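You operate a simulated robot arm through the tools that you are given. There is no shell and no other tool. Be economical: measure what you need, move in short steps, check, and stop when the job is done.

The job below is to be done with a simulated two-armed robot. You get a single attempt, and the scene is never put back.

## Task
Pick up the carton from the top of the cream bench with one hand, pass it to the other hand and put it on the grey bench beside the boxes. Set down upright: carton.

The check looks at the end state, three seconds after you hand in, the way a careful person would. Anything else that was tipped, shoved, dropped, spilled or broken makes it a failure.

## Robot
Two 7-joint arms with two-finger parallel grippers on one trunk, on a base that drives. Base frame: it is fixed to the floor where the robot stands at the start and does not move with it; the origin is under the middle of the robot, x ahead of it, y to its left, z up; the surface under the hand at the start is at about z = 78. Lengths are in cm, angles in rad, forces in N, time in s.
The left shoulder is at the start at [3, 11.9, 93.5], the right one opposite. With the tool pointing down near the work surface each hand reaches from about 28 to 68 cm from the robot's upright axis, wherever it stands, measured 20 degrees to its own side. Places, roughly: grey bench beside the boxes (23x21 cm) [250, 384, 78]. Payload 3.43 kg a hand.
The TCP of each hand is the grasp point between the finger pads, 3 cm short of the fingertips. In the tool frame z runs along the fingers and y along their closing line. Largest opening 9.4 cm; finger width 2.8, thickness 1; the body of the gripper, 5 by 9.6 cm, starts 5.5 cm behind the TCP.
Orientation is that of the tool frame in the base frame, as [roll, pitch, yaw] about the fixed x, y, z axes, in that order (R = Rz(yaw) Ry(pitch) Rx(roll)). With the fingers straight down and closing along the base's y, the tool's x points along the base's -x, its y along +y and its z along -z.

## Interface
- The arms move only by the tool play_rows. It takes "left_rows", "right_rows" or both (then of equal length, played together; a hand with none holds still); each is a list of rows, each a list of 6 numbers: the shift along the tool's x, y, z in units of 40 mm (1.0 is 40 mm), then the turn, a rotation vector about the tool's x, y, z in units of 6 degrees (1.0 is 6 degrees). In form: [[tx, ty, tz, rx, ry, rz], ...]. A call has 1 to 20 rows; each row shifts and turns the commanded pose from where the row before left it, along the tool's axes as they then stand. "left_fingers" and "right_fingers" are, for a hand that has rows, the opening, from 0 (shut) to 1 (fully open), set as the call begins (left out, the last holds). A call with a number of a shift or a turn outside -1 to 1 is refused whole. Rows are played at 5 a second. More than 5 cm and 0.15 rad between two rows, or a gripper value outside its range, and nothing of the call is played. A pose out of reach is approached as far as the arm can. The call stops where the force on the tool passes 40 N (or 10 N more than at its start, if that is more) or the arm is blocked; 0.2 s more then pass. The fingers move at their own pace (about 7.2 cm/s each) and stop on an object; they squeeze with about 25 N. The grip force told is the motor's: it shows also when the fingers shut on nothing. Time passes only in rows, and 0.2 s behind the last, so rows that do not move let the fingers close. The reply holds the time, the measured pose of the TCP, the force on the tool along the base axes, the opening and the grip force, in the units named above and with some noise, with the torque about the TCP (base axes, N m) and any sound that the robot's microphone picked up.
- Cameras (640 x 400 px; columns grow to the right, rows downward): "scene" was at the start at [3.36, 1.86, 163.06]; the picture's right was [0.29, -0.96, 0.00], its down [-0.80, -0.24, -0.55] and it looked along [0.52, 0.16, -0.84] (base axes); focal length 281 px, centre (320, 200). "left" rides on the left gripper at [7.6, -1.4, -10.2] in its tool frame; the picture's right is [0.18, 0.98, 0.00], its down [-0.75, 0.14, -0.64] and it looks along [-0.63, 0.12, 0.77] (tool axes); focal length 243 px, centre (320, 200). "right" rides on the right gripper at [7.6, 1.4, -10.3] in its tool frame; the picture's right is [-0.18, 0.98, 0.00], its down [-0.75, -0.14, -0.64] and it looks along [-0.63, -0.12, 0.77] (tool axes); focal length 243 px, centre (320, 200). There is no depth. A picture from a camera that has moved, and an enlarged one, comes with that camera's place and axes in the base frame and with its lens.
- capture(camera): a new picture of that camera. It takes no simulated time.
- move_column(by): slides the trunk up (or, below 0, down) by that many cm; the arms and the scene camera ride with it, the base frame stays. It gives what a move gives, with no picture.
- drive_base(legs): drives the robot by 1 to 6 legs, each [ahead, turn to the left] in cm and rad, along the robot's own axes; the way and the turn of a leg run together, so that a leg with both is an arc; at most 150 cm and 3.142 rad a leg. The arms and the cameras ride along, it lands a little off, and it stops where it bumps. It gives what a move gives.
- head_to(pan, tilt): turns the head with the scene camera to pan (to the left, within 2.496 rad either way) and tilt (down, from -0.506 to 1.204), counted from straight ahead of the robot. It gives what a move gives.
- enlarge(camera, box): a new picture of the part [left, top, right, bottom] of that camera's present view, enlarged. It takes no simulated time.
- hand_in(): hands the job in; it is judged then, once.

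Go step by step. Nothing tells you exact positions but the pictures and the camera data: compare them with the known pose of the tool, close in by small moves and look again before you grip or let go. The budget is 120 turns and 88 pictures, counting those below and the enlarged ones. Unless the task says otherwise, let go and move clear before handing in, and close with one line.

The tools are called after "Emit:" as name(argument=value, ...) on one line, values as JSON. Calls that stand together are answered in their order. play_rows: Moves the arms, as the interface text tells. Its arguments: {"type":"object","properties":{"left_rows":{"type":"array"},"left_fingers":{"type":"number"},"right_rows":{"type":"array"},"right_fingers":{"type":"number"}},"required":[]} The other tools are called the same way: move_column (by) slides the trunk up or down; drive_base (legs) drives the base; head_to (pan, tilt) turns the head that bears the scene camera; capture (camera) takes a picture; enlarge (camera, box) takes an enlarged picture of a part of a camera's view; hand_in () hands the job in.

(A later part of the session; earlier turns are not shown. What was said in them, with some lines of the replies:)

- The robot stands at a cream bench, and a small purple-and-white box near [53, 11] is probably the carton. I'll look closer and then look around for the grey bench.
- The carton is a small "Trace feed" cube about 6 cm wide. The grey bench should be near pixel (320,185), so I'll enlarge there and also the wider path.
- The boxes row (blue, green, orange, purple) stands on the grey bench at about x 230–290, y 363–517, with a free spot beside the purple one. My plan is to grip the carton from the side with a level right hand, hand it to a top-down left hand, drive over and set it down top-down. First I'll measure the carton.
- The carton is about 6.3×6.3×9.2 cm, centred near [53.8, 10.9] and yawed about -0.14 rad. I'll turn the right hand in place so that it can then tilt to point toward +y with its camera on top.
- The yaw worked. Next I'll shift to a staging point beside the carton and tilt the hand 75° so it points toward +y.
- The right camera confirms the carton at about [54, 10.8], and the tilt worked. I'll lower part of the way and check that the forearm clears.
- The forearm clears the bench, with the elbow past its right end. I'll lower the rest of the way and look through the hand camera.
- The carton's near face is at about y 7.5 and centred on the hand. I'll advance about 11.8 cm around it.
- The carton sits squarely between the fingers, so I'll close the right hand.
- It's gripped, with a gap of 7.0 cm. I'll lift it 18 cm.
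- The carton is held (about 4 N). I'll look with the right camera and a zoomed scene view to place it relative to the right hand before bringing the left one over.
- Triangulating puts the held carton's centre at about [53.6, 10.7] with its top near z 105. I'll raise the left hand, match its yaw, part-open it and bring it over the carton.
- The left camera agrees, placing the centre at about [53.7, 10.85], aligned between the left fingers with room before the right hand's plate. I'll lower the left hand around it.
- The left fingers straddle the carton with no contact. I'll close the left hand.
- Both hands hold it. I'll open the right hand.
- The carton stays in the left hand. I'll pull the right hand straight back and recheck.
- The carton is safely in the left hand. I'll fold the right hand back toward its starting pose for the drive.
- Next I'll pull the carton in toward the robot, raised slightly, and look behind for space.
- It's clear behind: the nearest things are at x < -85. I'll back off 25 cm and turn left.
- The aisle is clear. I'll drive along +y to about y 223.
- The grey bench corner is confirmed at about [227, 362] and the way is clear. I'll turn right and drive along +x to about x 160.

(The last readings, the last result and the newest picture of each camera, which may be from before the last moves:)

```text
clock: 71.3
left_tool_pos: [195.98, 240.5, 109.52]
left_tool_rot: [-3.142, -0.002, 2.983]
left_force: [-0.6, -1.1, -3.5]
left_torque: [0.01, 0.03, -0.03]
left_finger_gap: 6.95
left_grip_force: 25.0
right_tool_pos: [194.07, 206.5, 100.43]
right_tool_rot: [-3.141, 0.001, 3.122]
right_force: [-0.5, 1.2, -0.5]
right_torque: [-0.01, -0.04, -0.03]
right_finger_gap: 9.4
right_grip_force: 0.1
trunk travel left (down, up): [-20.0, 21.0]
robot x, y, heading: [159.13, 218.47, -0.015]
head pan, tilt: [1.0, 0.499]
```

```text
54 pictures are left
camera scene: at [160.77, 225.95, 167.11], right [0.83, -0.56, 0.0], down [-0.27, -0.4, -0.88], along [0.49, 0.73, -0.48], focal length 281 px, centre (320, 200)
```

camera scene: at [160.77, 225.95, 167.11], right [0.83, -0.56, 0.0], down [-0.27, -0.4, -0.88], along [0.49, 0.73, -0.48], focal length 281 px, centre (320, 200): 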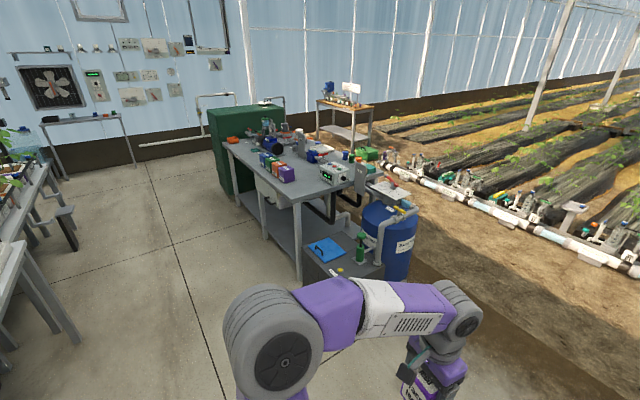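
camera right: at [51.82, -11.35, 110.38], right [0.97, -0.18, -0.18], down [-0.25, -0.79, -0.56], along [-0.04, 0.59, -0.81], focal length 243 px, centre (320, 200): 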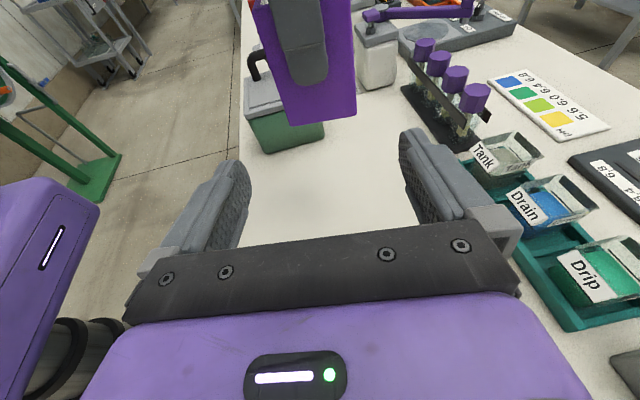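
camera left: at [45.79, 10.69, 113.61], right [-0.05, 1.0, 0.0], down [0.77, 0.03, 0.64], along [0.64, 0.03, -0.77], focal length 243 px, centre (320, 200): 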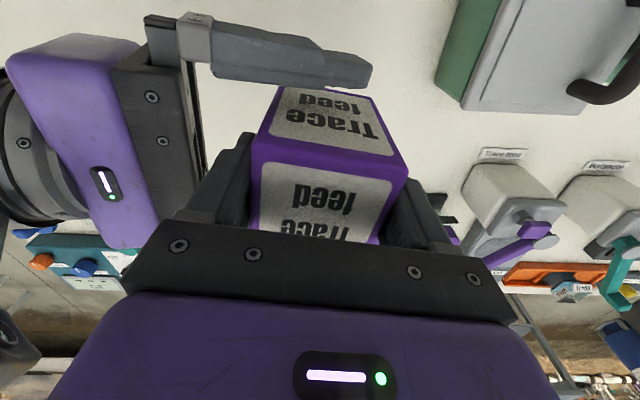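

It's clear ahead. I'll turn left, drive about 150 cm along +y, then turn right to face the grey bench.

Emit:
drive_base(legs=[[0, 1.588], [149, 0], [0, -1.57]])

Emit:
head_to(pan=0.15, tilt=0.6)

Emit:
capture(camera="scene")

```text
clock: 86.3
left_tool_pos: [193.53, 390.49, 109.47]
left_tool_rot: [-3.14, -0.002, 3.025]
left_force: [-0.1, 0.2, -3.0]
left_torque: [0.02, -0.01, -0.01]
left_finger_gap: 6.92
left_grip_force: 25.4
right_tool_pos: [193.02, 356.49, 100.59]
right_tool_rot: [3.142, -0.001, -3.119]
right_force: [-0.1, 0.1, 0.3]
right_torque: [0.01, 0.02, -0.02]
right_finger_gap: 9.4
right_grip_force: 0.0
trunk travel left (down, up): [-20.0, 21.0]
robot x, y, heading: [157.17, 367.24, 0.019]
head pan, tilt: [1.0, 0.499]
```

```text
clock: 87.5
left_tool_pos: [193.56, 390.5, 109.62]
left_tool_rot: [3.14, 0.001, 3.026]
left_force: [-0.9, -0.5, -2.7]
left_torque: [-0.01, 0.03, -0.01]
left_finger_gap: 6.96
left_grip_force: 25.5
right_tool_pos: [193.0, 356.63, 100.47]
right_tool_rot: [3.141, 0.0, -3.122]
right_force: [0.3, 0.1, 0.4]
right_torque: [0.01, -0.02, 0.04]
right_finger_gap: 9.42
right_grip_force: 0.0
trunk travel left (down, up): [-20.0, 21.0]
robot x, y, heading: [157.4, 367.14, 0.022]
head pan, tilt: [0.15, 0.6]
```

```text
53 pictures are left
camera scene: at [162.83, 368.33, 166.2], right [0.17, -0.99, 0.0], down [-0.56, -0.1, -0.83], along [0.81, 0.14, -0.56], focal length 281 px, centre (320, 200)
```

scene: 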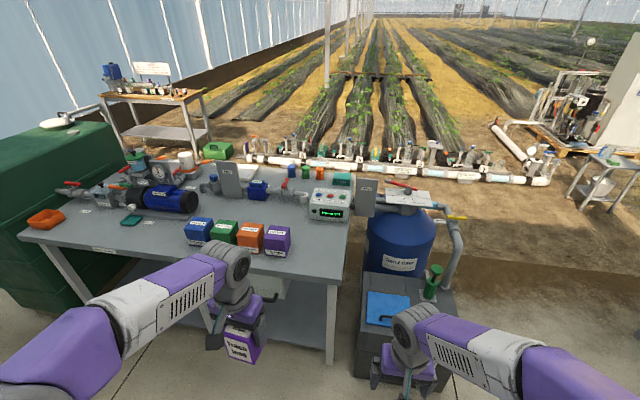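

The row of boxes is in view, and the free area right of the purple box at about pixel (318,252) matches [250, 384]. I'll zoom in to measure.

Emit:
enlarge(camera="scene", box=[200, 170, 360, 270])

```text
4.00 times, centred on (280, 220) of scene
camera zoom: at [162.83, 368.33, 166.2], right [0.17, -0.99, 0.0], down [-0.56, -0.1, -0.83], along [0.81, 0.14, -0.56], focal length 1123 px, centre (480, 120)
```

zoom: 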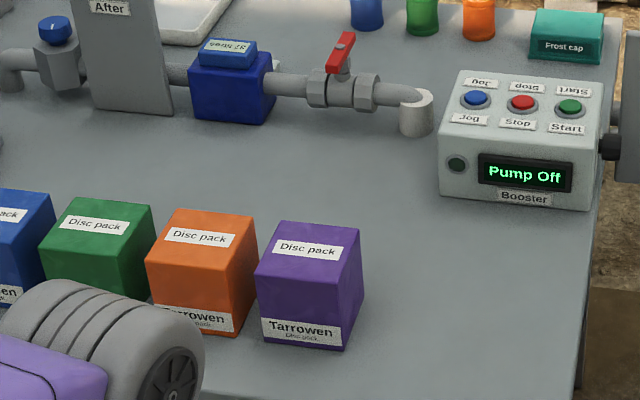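

The purple box spans y 397–406.6 and the bench's right edge is at about y 373, so I'll aim for [249, 385]. I'll drive 34 cm closer, level with the arms at this height.

Emit:
drive_base(legs=[[34, -0.02]])

Emit:
head_to(pan=0.2, tilt=0.9)

Emit:
capture(camera="scene")

```text
clock: 89.8
left_tool_pos: [228.22, 390.0, 109.54]
left_tool_rot: [3.139, -0.003, 3.002]
left_force: [0.5, 0.2, -4.1]
left_torque: [0.03, 0.06, 0.0]
left_finger_gap: 6.94
left_grip_force: 25.0
right_tool_pos: [226.85, 356.13, 100.51]
right_tool_rot: [3.141, 0.0, -3.142]
right_force: [0.6, 0.1, -0.1]
right_torque: [0.0, -0.01, -0.02]
right_finger_gap: 9.39
right_grip_force: 0.0
trunk travel left (down, up): [-20.0, 21.0]
robot x, y, heading: [192.05, 367.26, 0.0]
head pan, tilt: [0.15, 0.6]
```

```text
clock: 90.6
left_tool_pos: [228.2, 390.0, 109.55]
left_tool_rot: [3.141, 0.0, 3.002]
left_force: [0.1, -0.4, -2.8]
left_torque: [-0.03, 0.04, 0.03]
left_finger_gap: 6.94
left_grip_force: 25.0
right_tool_pos: [226.94, 356.09, 100.59]
right_tool_rot: [3.141, 0.0, -3.141]
right_force: [-0.4, 0.9, 0.9]
right_torque: [0.0, -0.03, 0.02]
right_finger_gap: 9.4
right_grip_force: 0.0
trunk travel left (down, up): [-20.0, 21.0]
robot x, y, heading: [191.7, 367.55, -0.003]
head pan, tilt: [0.201, 0.901]
```

```text
51 pictures are left
camera scene: at [195.69, 368.75, 163.73], right [0.2, -0.98, 0.0], down [-0.77, -0.16, -0.62], along [0.61, 0.12, -0.78], focal length 281 px, centre (320, 200)
```

scene: 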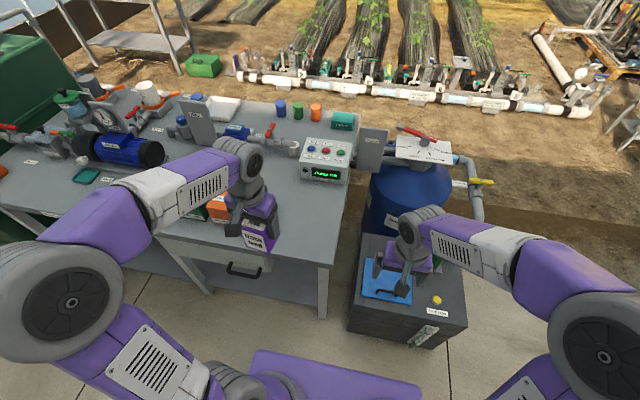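

The robot is in position. I'll square the carton to the bench and move it over the target, still high.

Emit:
play_rows(left_rows=[[0, 0, 0, 0, 0, -0.333], [0, 0, 0, 0, 0, -0.333], [0, 0, 0, 0, 0, -0.333], [0, 0, 0, 0, 0, -0.333], [-0.867, -0.208, 0, 0, 0, 0], [-0.867, -0.208, 0, 0, 0, 0], [-0.867, -0.208, 0, 0, 0, 0], [-0.867, -0.208, 0, 0, 0, 0], [-0.867, -0.208, 0, 0, 0, 0], [-0.867, -0.208, 0, 0, 0, 0]])

Emit:
capture(camera="scene")

Emit:
capture(camera="left")

```text
clock: 92.8
left_tool_pos: [249.24, 385.0, 109.43]
left_tool_rot: [3.141, -0.002, -3.141]
left_force: [-0.3, 0.5, -3.7]
left_torque: [0.01, 0.02, -0.02]
left_finger_gap: 6.92
left_grip_force: 24.9
right_tool_pos: [227.0, 356.19, 100.49]
right_tool_rot: [-3.141, 0.001, 3.141]
right_force: [0.7, -0.3, 0.2]
right_torque: [0.03, -0.02, 0.03]
right_finger_gap: 9.4
right_grip_force: 0.1
trunk travel left (down, up): [-20.0, 21.0]
robot x, y, heading: [191.88, 367.39, -0.003]
head pan, tilt: [0.201, 0.901]
```

```text
50 pictures are left
camera scene: at [195.88, 368.69, 163.71], right [0.2, -0.98, 0.0], down [-0.77, -0.16, -0.62], along [0.61, 0.12, -0.78], focal length 281 px, centre (320, 200)
```

scene: 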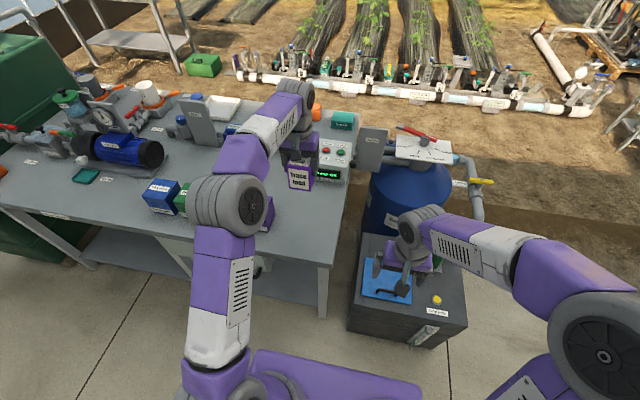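

```text
49 pictures are left
camera left: at [241.62, 383.64, 119.53], right [-0.18, 0.98, 0.0], down [0.76, 0.14, 0.64], along [0.63, 0.12, -0.77], focal length 243 px, centre (320, 200)
```

left: 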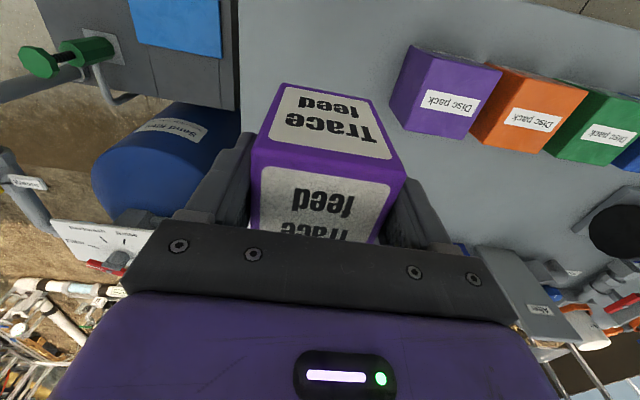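

The carton is over the free area, between the bench edge (y≈373) and the purple box (y≈397). I'll lower it partway and watch the left elbow.

Emit:
play_rows(left_rows=[[0, 0, 0.75, 0, 0, 0], [0, 0, 0.75, 0, 0, 0], [0, 0, 0.75, 0, 0, 0], [0, 0, 0.75, 0, 0, 0]])

Emit:
capture(camera="scene")

Emit:
capture(camera="right")

Emit:
capture(camera="left")

```text
clock: 93.8
left_tool_pos: [249.17, 385.1, 97.4]
left_tool_rot: [3.141, -0.004, 3.141]
left_force: [0.4, -0.4, -3.3]
left_torque: [0.01, 0.02, 0.0]
left_finger_gap: 6.94
left_grip_force: 24.8
right_tool_pos: [226.95, 356.13, 100.56]
right_tool_rot: [3.141, 0.0, 3.141]
right_force: [-0.1, -0.3, -0.1]
right_torque: [-0.02, -0.02, -0.03]
right_finger_gap: 9.39
right_grip_force: 0.1
trunk travel left (down, up): [-20.0, 21.0]
robot x, y, heading: [191.44, 367.12, -0.003]
head pan, tilt: [0.201, 0.901]
```

```text
48 pictures are left
camera scene: at [195.75, 368.76, 163.72], right [0.2, -0.98, 0.0], down [-0.77, -0.16, -0.62], along [0.61, 0.12, -0.78], focal length 281 px, centre (320, 200)
```

scene: 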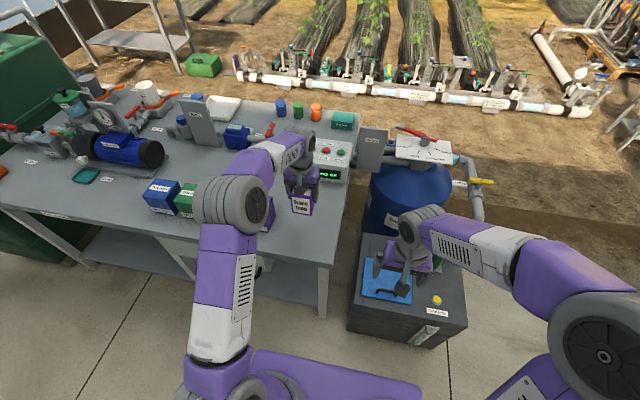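

```text
47 pictures are left
camera right: at [219.2, 357.65, 110.67], right [0.18, 0.98, 0.0], down [0.75, -0.14, 0.64], along [0.63, -0.12, -0.77], focal length 243 px, centre (320, 200)
```

right: 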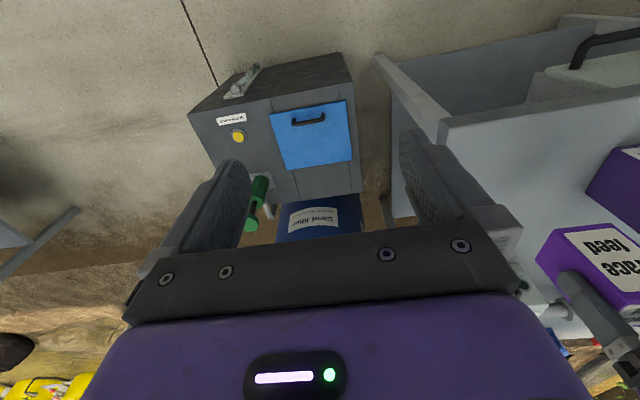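

```text
46 pictures are left
camera left: at [241.48, 383.67, 107.6], right [-0.18, 0.98, 0.0], down [0.75, 0.14, 0.64], along [0.63, 0.12, -0.77], focal length 243 px, centre (320, 200)
```

left: 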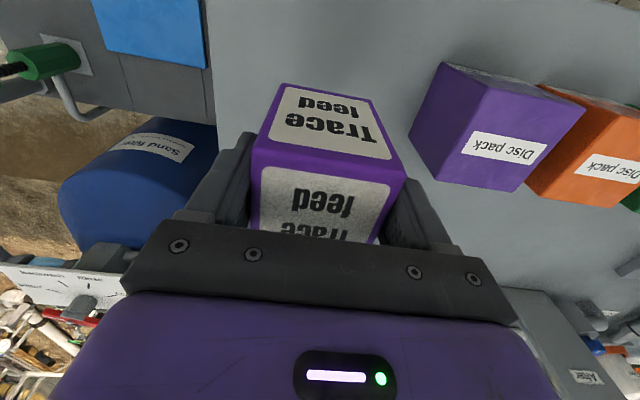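

The elbow stays well clear. I'll lower to just above the bench.

Emit:
play_rows(left_rows=[[0, 0, 0.6, 0, 0, 0], [0, 0, 0.6, 0, 0, 0], [0, 0, 0.6, 0, 0, 0], [0, 0, 0.5, 0, 0, 0], [0, 0, 0.3, 0, 0, 0]])

Emit:
capture(camera="right")

Emit:
enlarge(camera="scene", box=[200, 140, 360, 240])

```text
clock: 95.0
left_tool_pos: [249.01, 385.07, 87.15]
left_tool_rot: [3.141, -0.003, 3.141]
left_force: [-0.3, 1.1, -3.2]
left_torque: [-0.01, 0.04, 0.0]
left_finger_gap: 6.94
left_grip_force: 24.9
right_tool_pos: [227.07, 356.14, 100.64]
right_tool_rot: [-3.142, 0.0, -3.14]
right_force: [0.3, -0.4, 1.0]
right_torque: [0.01, 0.0, 0.02]
right_finger_gap: 9.39
right_grip_force: 0.2
trunk travel left (down, up): [-20.0, 21.0]
robot x, y, heading: [191.69, 367.18, -0.001]
head pan, tilt: [0.201, 0.901]
```

```text
45 pictures are left
camera right: at [219.19, 357.65, 110.67], right [0.18, 0.98, 0.0], down [0.75, -0.14, 0.64], along [0.63, -0.12, -0.77], focal length 243 px, centre (320, 200)
```

right: 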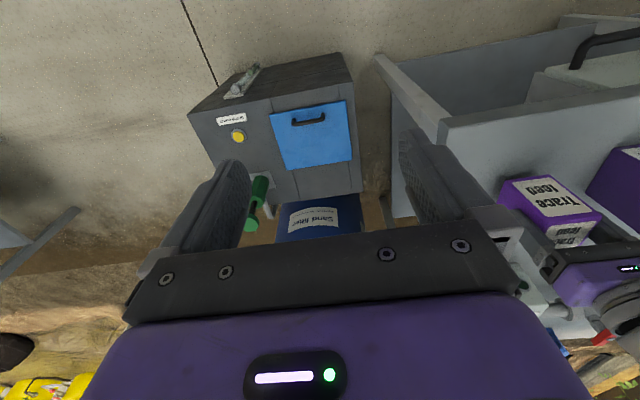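

```text
4.00 times, centred on (280, 190) of scene
camera zoom: at [195.74, 368.75, 163.72], right [0.2, -0.98, 0.0], down [-0.77, -0.16, -0.62], along [0.61, 0.12, -0.78], focal length 1123 px, centre (480, 240)
```

zoom: 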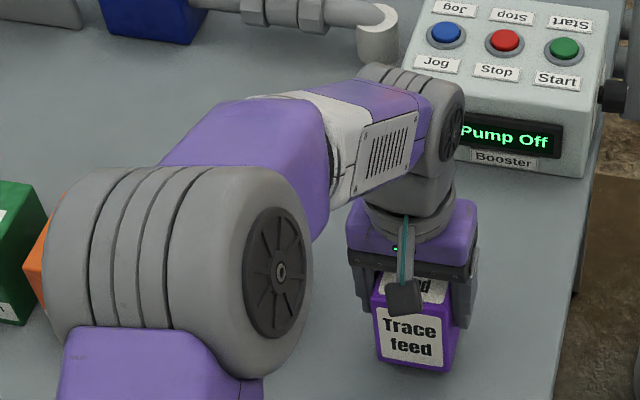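

The carton is about 2 cm above the bench. I'll descend in 2 mm steps and watch the force.

Emit:
play_rows(left_rows=[[0, 0, 0.06, 0, 0, 0], [0, 0, 0.06, 0, 0, 0], [0, 0, 0.06, 0, 0, 0], [0, 0, 0.06, 0, 0, 0], [0, 0, 0.06, 0, 0, 0], [0, 0, 0.06, 0, 0, 0]])

Emit:
enlarge(camera="right", box=[460, 120, 620, 220])

```text
clock: 96.4
left_tool_pos: [249.05, 385.0, 85.66]
left_tool_rot: [3.141, -0.002, -3.14]
left_force: [1.0, 0.9, -4.1]
left_torque: [-0.01, 0.03, 0.02]
left_finger_gap: 6.91
left_grip_force: 24.7
right_tool_pos: [226.94, 356.14, 100.6]
right_tool_rot: [3.141, -0.001, 3.142]
right_force: [0.0, 0.3, 1.1]
right_torque: [0.02, -0.04, 0.03]
right_finger_gap: 9.43
right_grip_force: 0.1
trunk travel left (down, up): [-20.0, 21.0]
robot x, y, heading: [191.64, 367.41, 0.003]
head pan, tilt: [0.201, 0.901]
```

```text
4.00 times, centred on (540, 170) of right
camera zoom: at [219.17, 357.64, 110.67], right [0.18, 0.98, 0.0], down [0.75, -0.14, 0.64], along [0.63, -0.12, -0.77], focal length 970 px, centre (-560, 320)
```

zoom: 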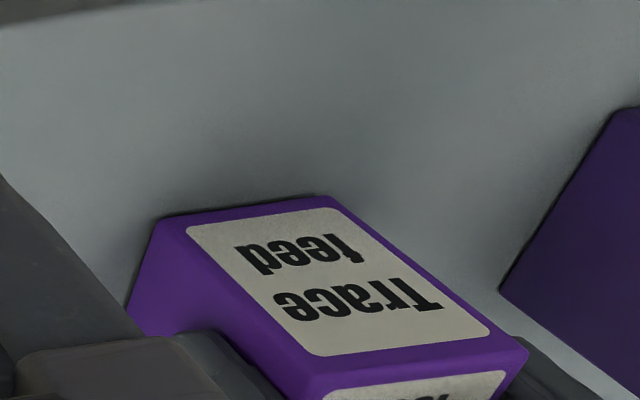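

Nothing touches yet. I'll continue in 1 mm steps.

Emit:
play_rows(left_rows=[[0, 0, 0.025, 0, 0, 0], [0, 0, 0.025, 0, 0, 0], [0, 0, 0.025, 0, 0, 0], [0, 0, 0, 0, 0, 0]])

```text
clock: 97.4
left_tool_pos: [248.96, 385.02, 85.44]
left_tool_rot: [3.142, 0.0, 3.142]
left_force: [-0.8, 0.8, 1.3]
left_torque: [-0.14, -0.1, -0.02]
left_finger_gap: 6.93
left_grip_force: 24.9
right_tool_pos: [226.9, 356.14, 100.61]
right_tool_rot: [3.141, 0.0, -3.141]
right_force: [0.1, -0.8, -0.6]
right_torque: [0.02, 0.03, -0.02]
right_finger_gap: 9.41
right_grip_force: 0.1
trunk travel left (down, up): [-20.0, 21.0]
robot x, y, heading: [191.0, 367.25, 0.002]
head pan, tilt: [0.201, 0.901]
```

The force turned positive, so it's touching the bench. I'll seat it 1 mm more and then open the left hand.

Emit:
play_rows(left_rows=[[0, 0, 0.02, 0, 0, 0], [0, 0, 0, 0, 0, 0]])

Emit:
play_rows(left_rows=[[0, 0, 0, 0, 0, 0], [0, 0, 0, 0, 0, 0], [0, 0, 0, 0, 0, 0], [0, 0, 0, 0, 0, 0]], left_fingers=1)

Emit:
capture(camera="left")

```text
clock: 98.0
left_tool_pos: [249.04, 385.05, 85.55]
left_tool_rot: [3.14, 0.003, -3.142]
left_force: [-2.2, 1.4, 9.7]
left_torque: [-0.1, -0.2, 0.01]
left_finger_gap: 6.92
left_grip_force: 24.9
right_tool_pos: [226.82, 356.13, 100.61]
right_tool_rot: [3.142, 0.001, 3.141]
right_force: [-0.1, -0.2, 0.4]
right_torque: [-0.01, 0.02, -0.01]
right_finger_gap: 9.4
right_grip_force: 0.1
trunk travel left (down, up): [-20.0, 21.0]
robot x, y, heading: [191.87, 367.2, 0.001]
head pan, tilt: [0.201, 0.901]
```

```text
clock: 99.0
left_tool_pos: [249.01, 385.09, 85.36]
left_tool_rot: [-3.142, -0.001, 3.14]
left_force: [-0.1, 0.2, -0.2]
left_torque: [0.02, -0.06, 0.02]
left_finger_gap: 9.43
left_grip_force: 0.0
right_tool_pos: [226.91, 356.19, 100.54]
right_tool_rot: [-3.141, 0.0, 3.141]
right_force: [-0.7, -0.3, 1.3]
right_torque: [0.02, -0.01, -0.01]
right_finger_gap: 9.4
right_grip_force: 0.1
trunk travel left (down, up): [-20.0, 21.0]
robot x, y, heading: [191.56, 367.28, 0.003]
head pan, tilt: [0.201, 0.901]
```

```text
42 pictures are left
camera left: at [241.35, 383.69, 95.45], right [-0.18, 0.98, 0.0], down [0.75, 0.14, 0.64], along [0.63, 0.12, -0.77], focal length 243 px, centre (320, 200)
```

left: 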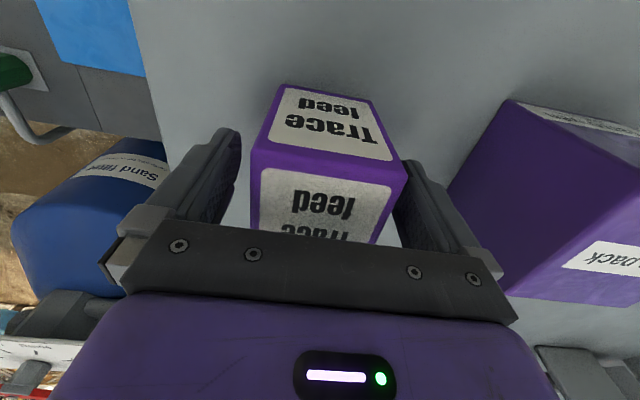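

It's released and standing, but the +y finger is close to it. I'll shift 4 mm away from it and rise straight up.

Emit:
play_rows(left_rows=[[0, -0.08, 0, 0, 0, 0], [0, 0, -0.2, 0, 0, 0], [0, 0, -0.5, 0, 0, 0], [0, 0, -0.75, 0, 0, 0], [0, 0, -0.75, 0, 0, 0], [0, 0, -0.75, 0, 0, 0], [0, 0, -0.75, 0, 0, 0], [0, 0, -0.75, 0, 0, 0]])

Emit:
capture(camera="left")

```text
clock: 100.8
left_tool_pos: [249.03, 384.84, 103.16]
left_tool_rot: [3.141, -0.001, 3.139]
left_force: [0.8, 0.4, -0.1]
left_torque: [-0.02, -0.02, -0.02]
left_finger_gap: 9.39
left_grip_force: 0.1
right_tool_pos: [226.91, 356.19, 100.68]
right_tool_rot: [-3.141, 0.0, 3.141]
right_force: [-0.6, 0.2, -0.5]
right_torque: [-0.03, -0.04, -0.03]
right_finger_gap: 9.43
right_grip_force: 0.0
trunk travel left (down, up): [-20.0, 21.0]
robot x, y, heading: [191.61, 367.44, -0.0]
head pan, tilt: [0.201, 0.901]
```

```text
41 pictures are left
camera left: at [241.4, 383.35, 113.34], right [-0.18, 0.98, 0.0], down [0.75, 0.14, 0.64], along [0.63, 0.12, -0.77], focal length 243 px, centre (320, 200)
```

left: 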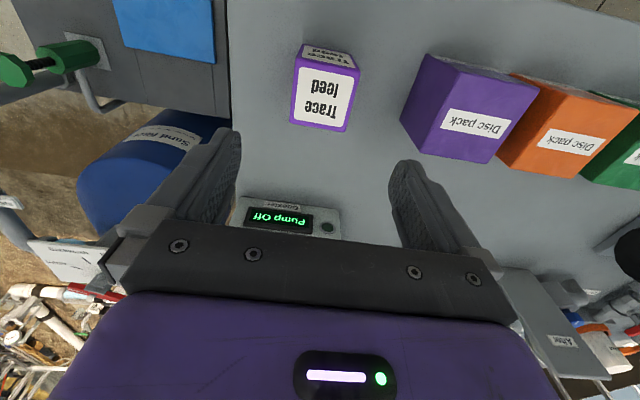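

The carton stands upright beside the boxes. I'll withdraw the left hand along the way it came and take a final look.

Emit:
play_rows(left_rows=[[0, 0, -0.75, 0, 0, 0], [0, 0, -0.75, 0, 0, 0], [0.867, 0.208, 0, 0, 0, 0], [0.867, 0.208, 0, 0, 0, 0], [0.867, 0.208, 0, 0, 0, 0], [0.867, 0.208, 0, 0, 0, 0], [0.867, 0.208, 0, 0, 0, 0], [0.867, 0.208, 0, 0, 0, 0]])

Emit:
capture(camera="scene")

Emit:
enlarge(camera="scene", box=[160, 110, 400, 260])

```text
clock: 102.6
left_tool_pos: [228.07, 389.73, 109.18]
left_tool_rot: [-3.141, 0.002, -3.141]
left_force: [0.4, 0.6, -0.4]
left_torque: [0.01, -0.02, -0.03]
left_finger_gap: 9.41
left_grip_force: 0.1
right_tool_pos: [226.75, 356.13, 100.55]
right_tool_rot: [-3.141, 0.001, -3.141]
right_force: [-0.5, 0.4, -0.5]
right_torque: [-0.01, -0.03, 0.03]
right_finger_gap: 9.39
right_grip_force: 0.1
trunk travel left (down, up): [-20.0, 21.0]
robot x, y, heading: [191.33, 367.79, 0.002]
head pan, tilt: [0.201, 0.901]
```

```text
40 pictures are left
camera scene: at [195.54, 368.76, 163.73], right [0.2, -0.98, 0.0], down [-0.77, -0.16, -0.62], along [0.61, 0.12, -0.78], focal length 281 px, centre (320, 200)
```

scene: 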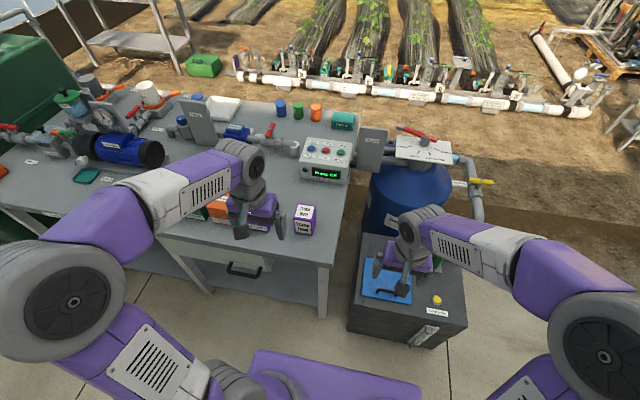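

```text
2.67 times, centred on (280, 185) of scene
camera zoom: at [195.54, 368.76, 163.73], right [0.2, -0.98, 0.0], down [-0.77, -0.16, -0.62], along [0.61, 0.12, -0.78], focal length 749 px, centre (427, 240)
```

zoom: 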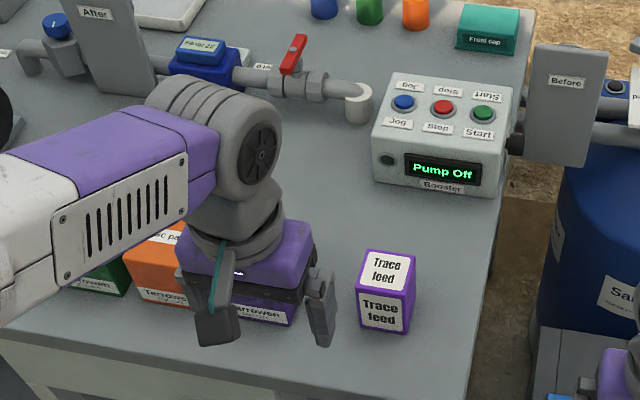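

The carton stands upright on the grey bench beside the boxes, both hands are clear, and nothing else was disturbed. I'm handing in.

Emit:
hand_in()

```text
The job is handed in.
```

I picked the carton off the cream bench with the right hand, passed it to the left hand in the air, and set it upright on the grey bench beside the boxes.
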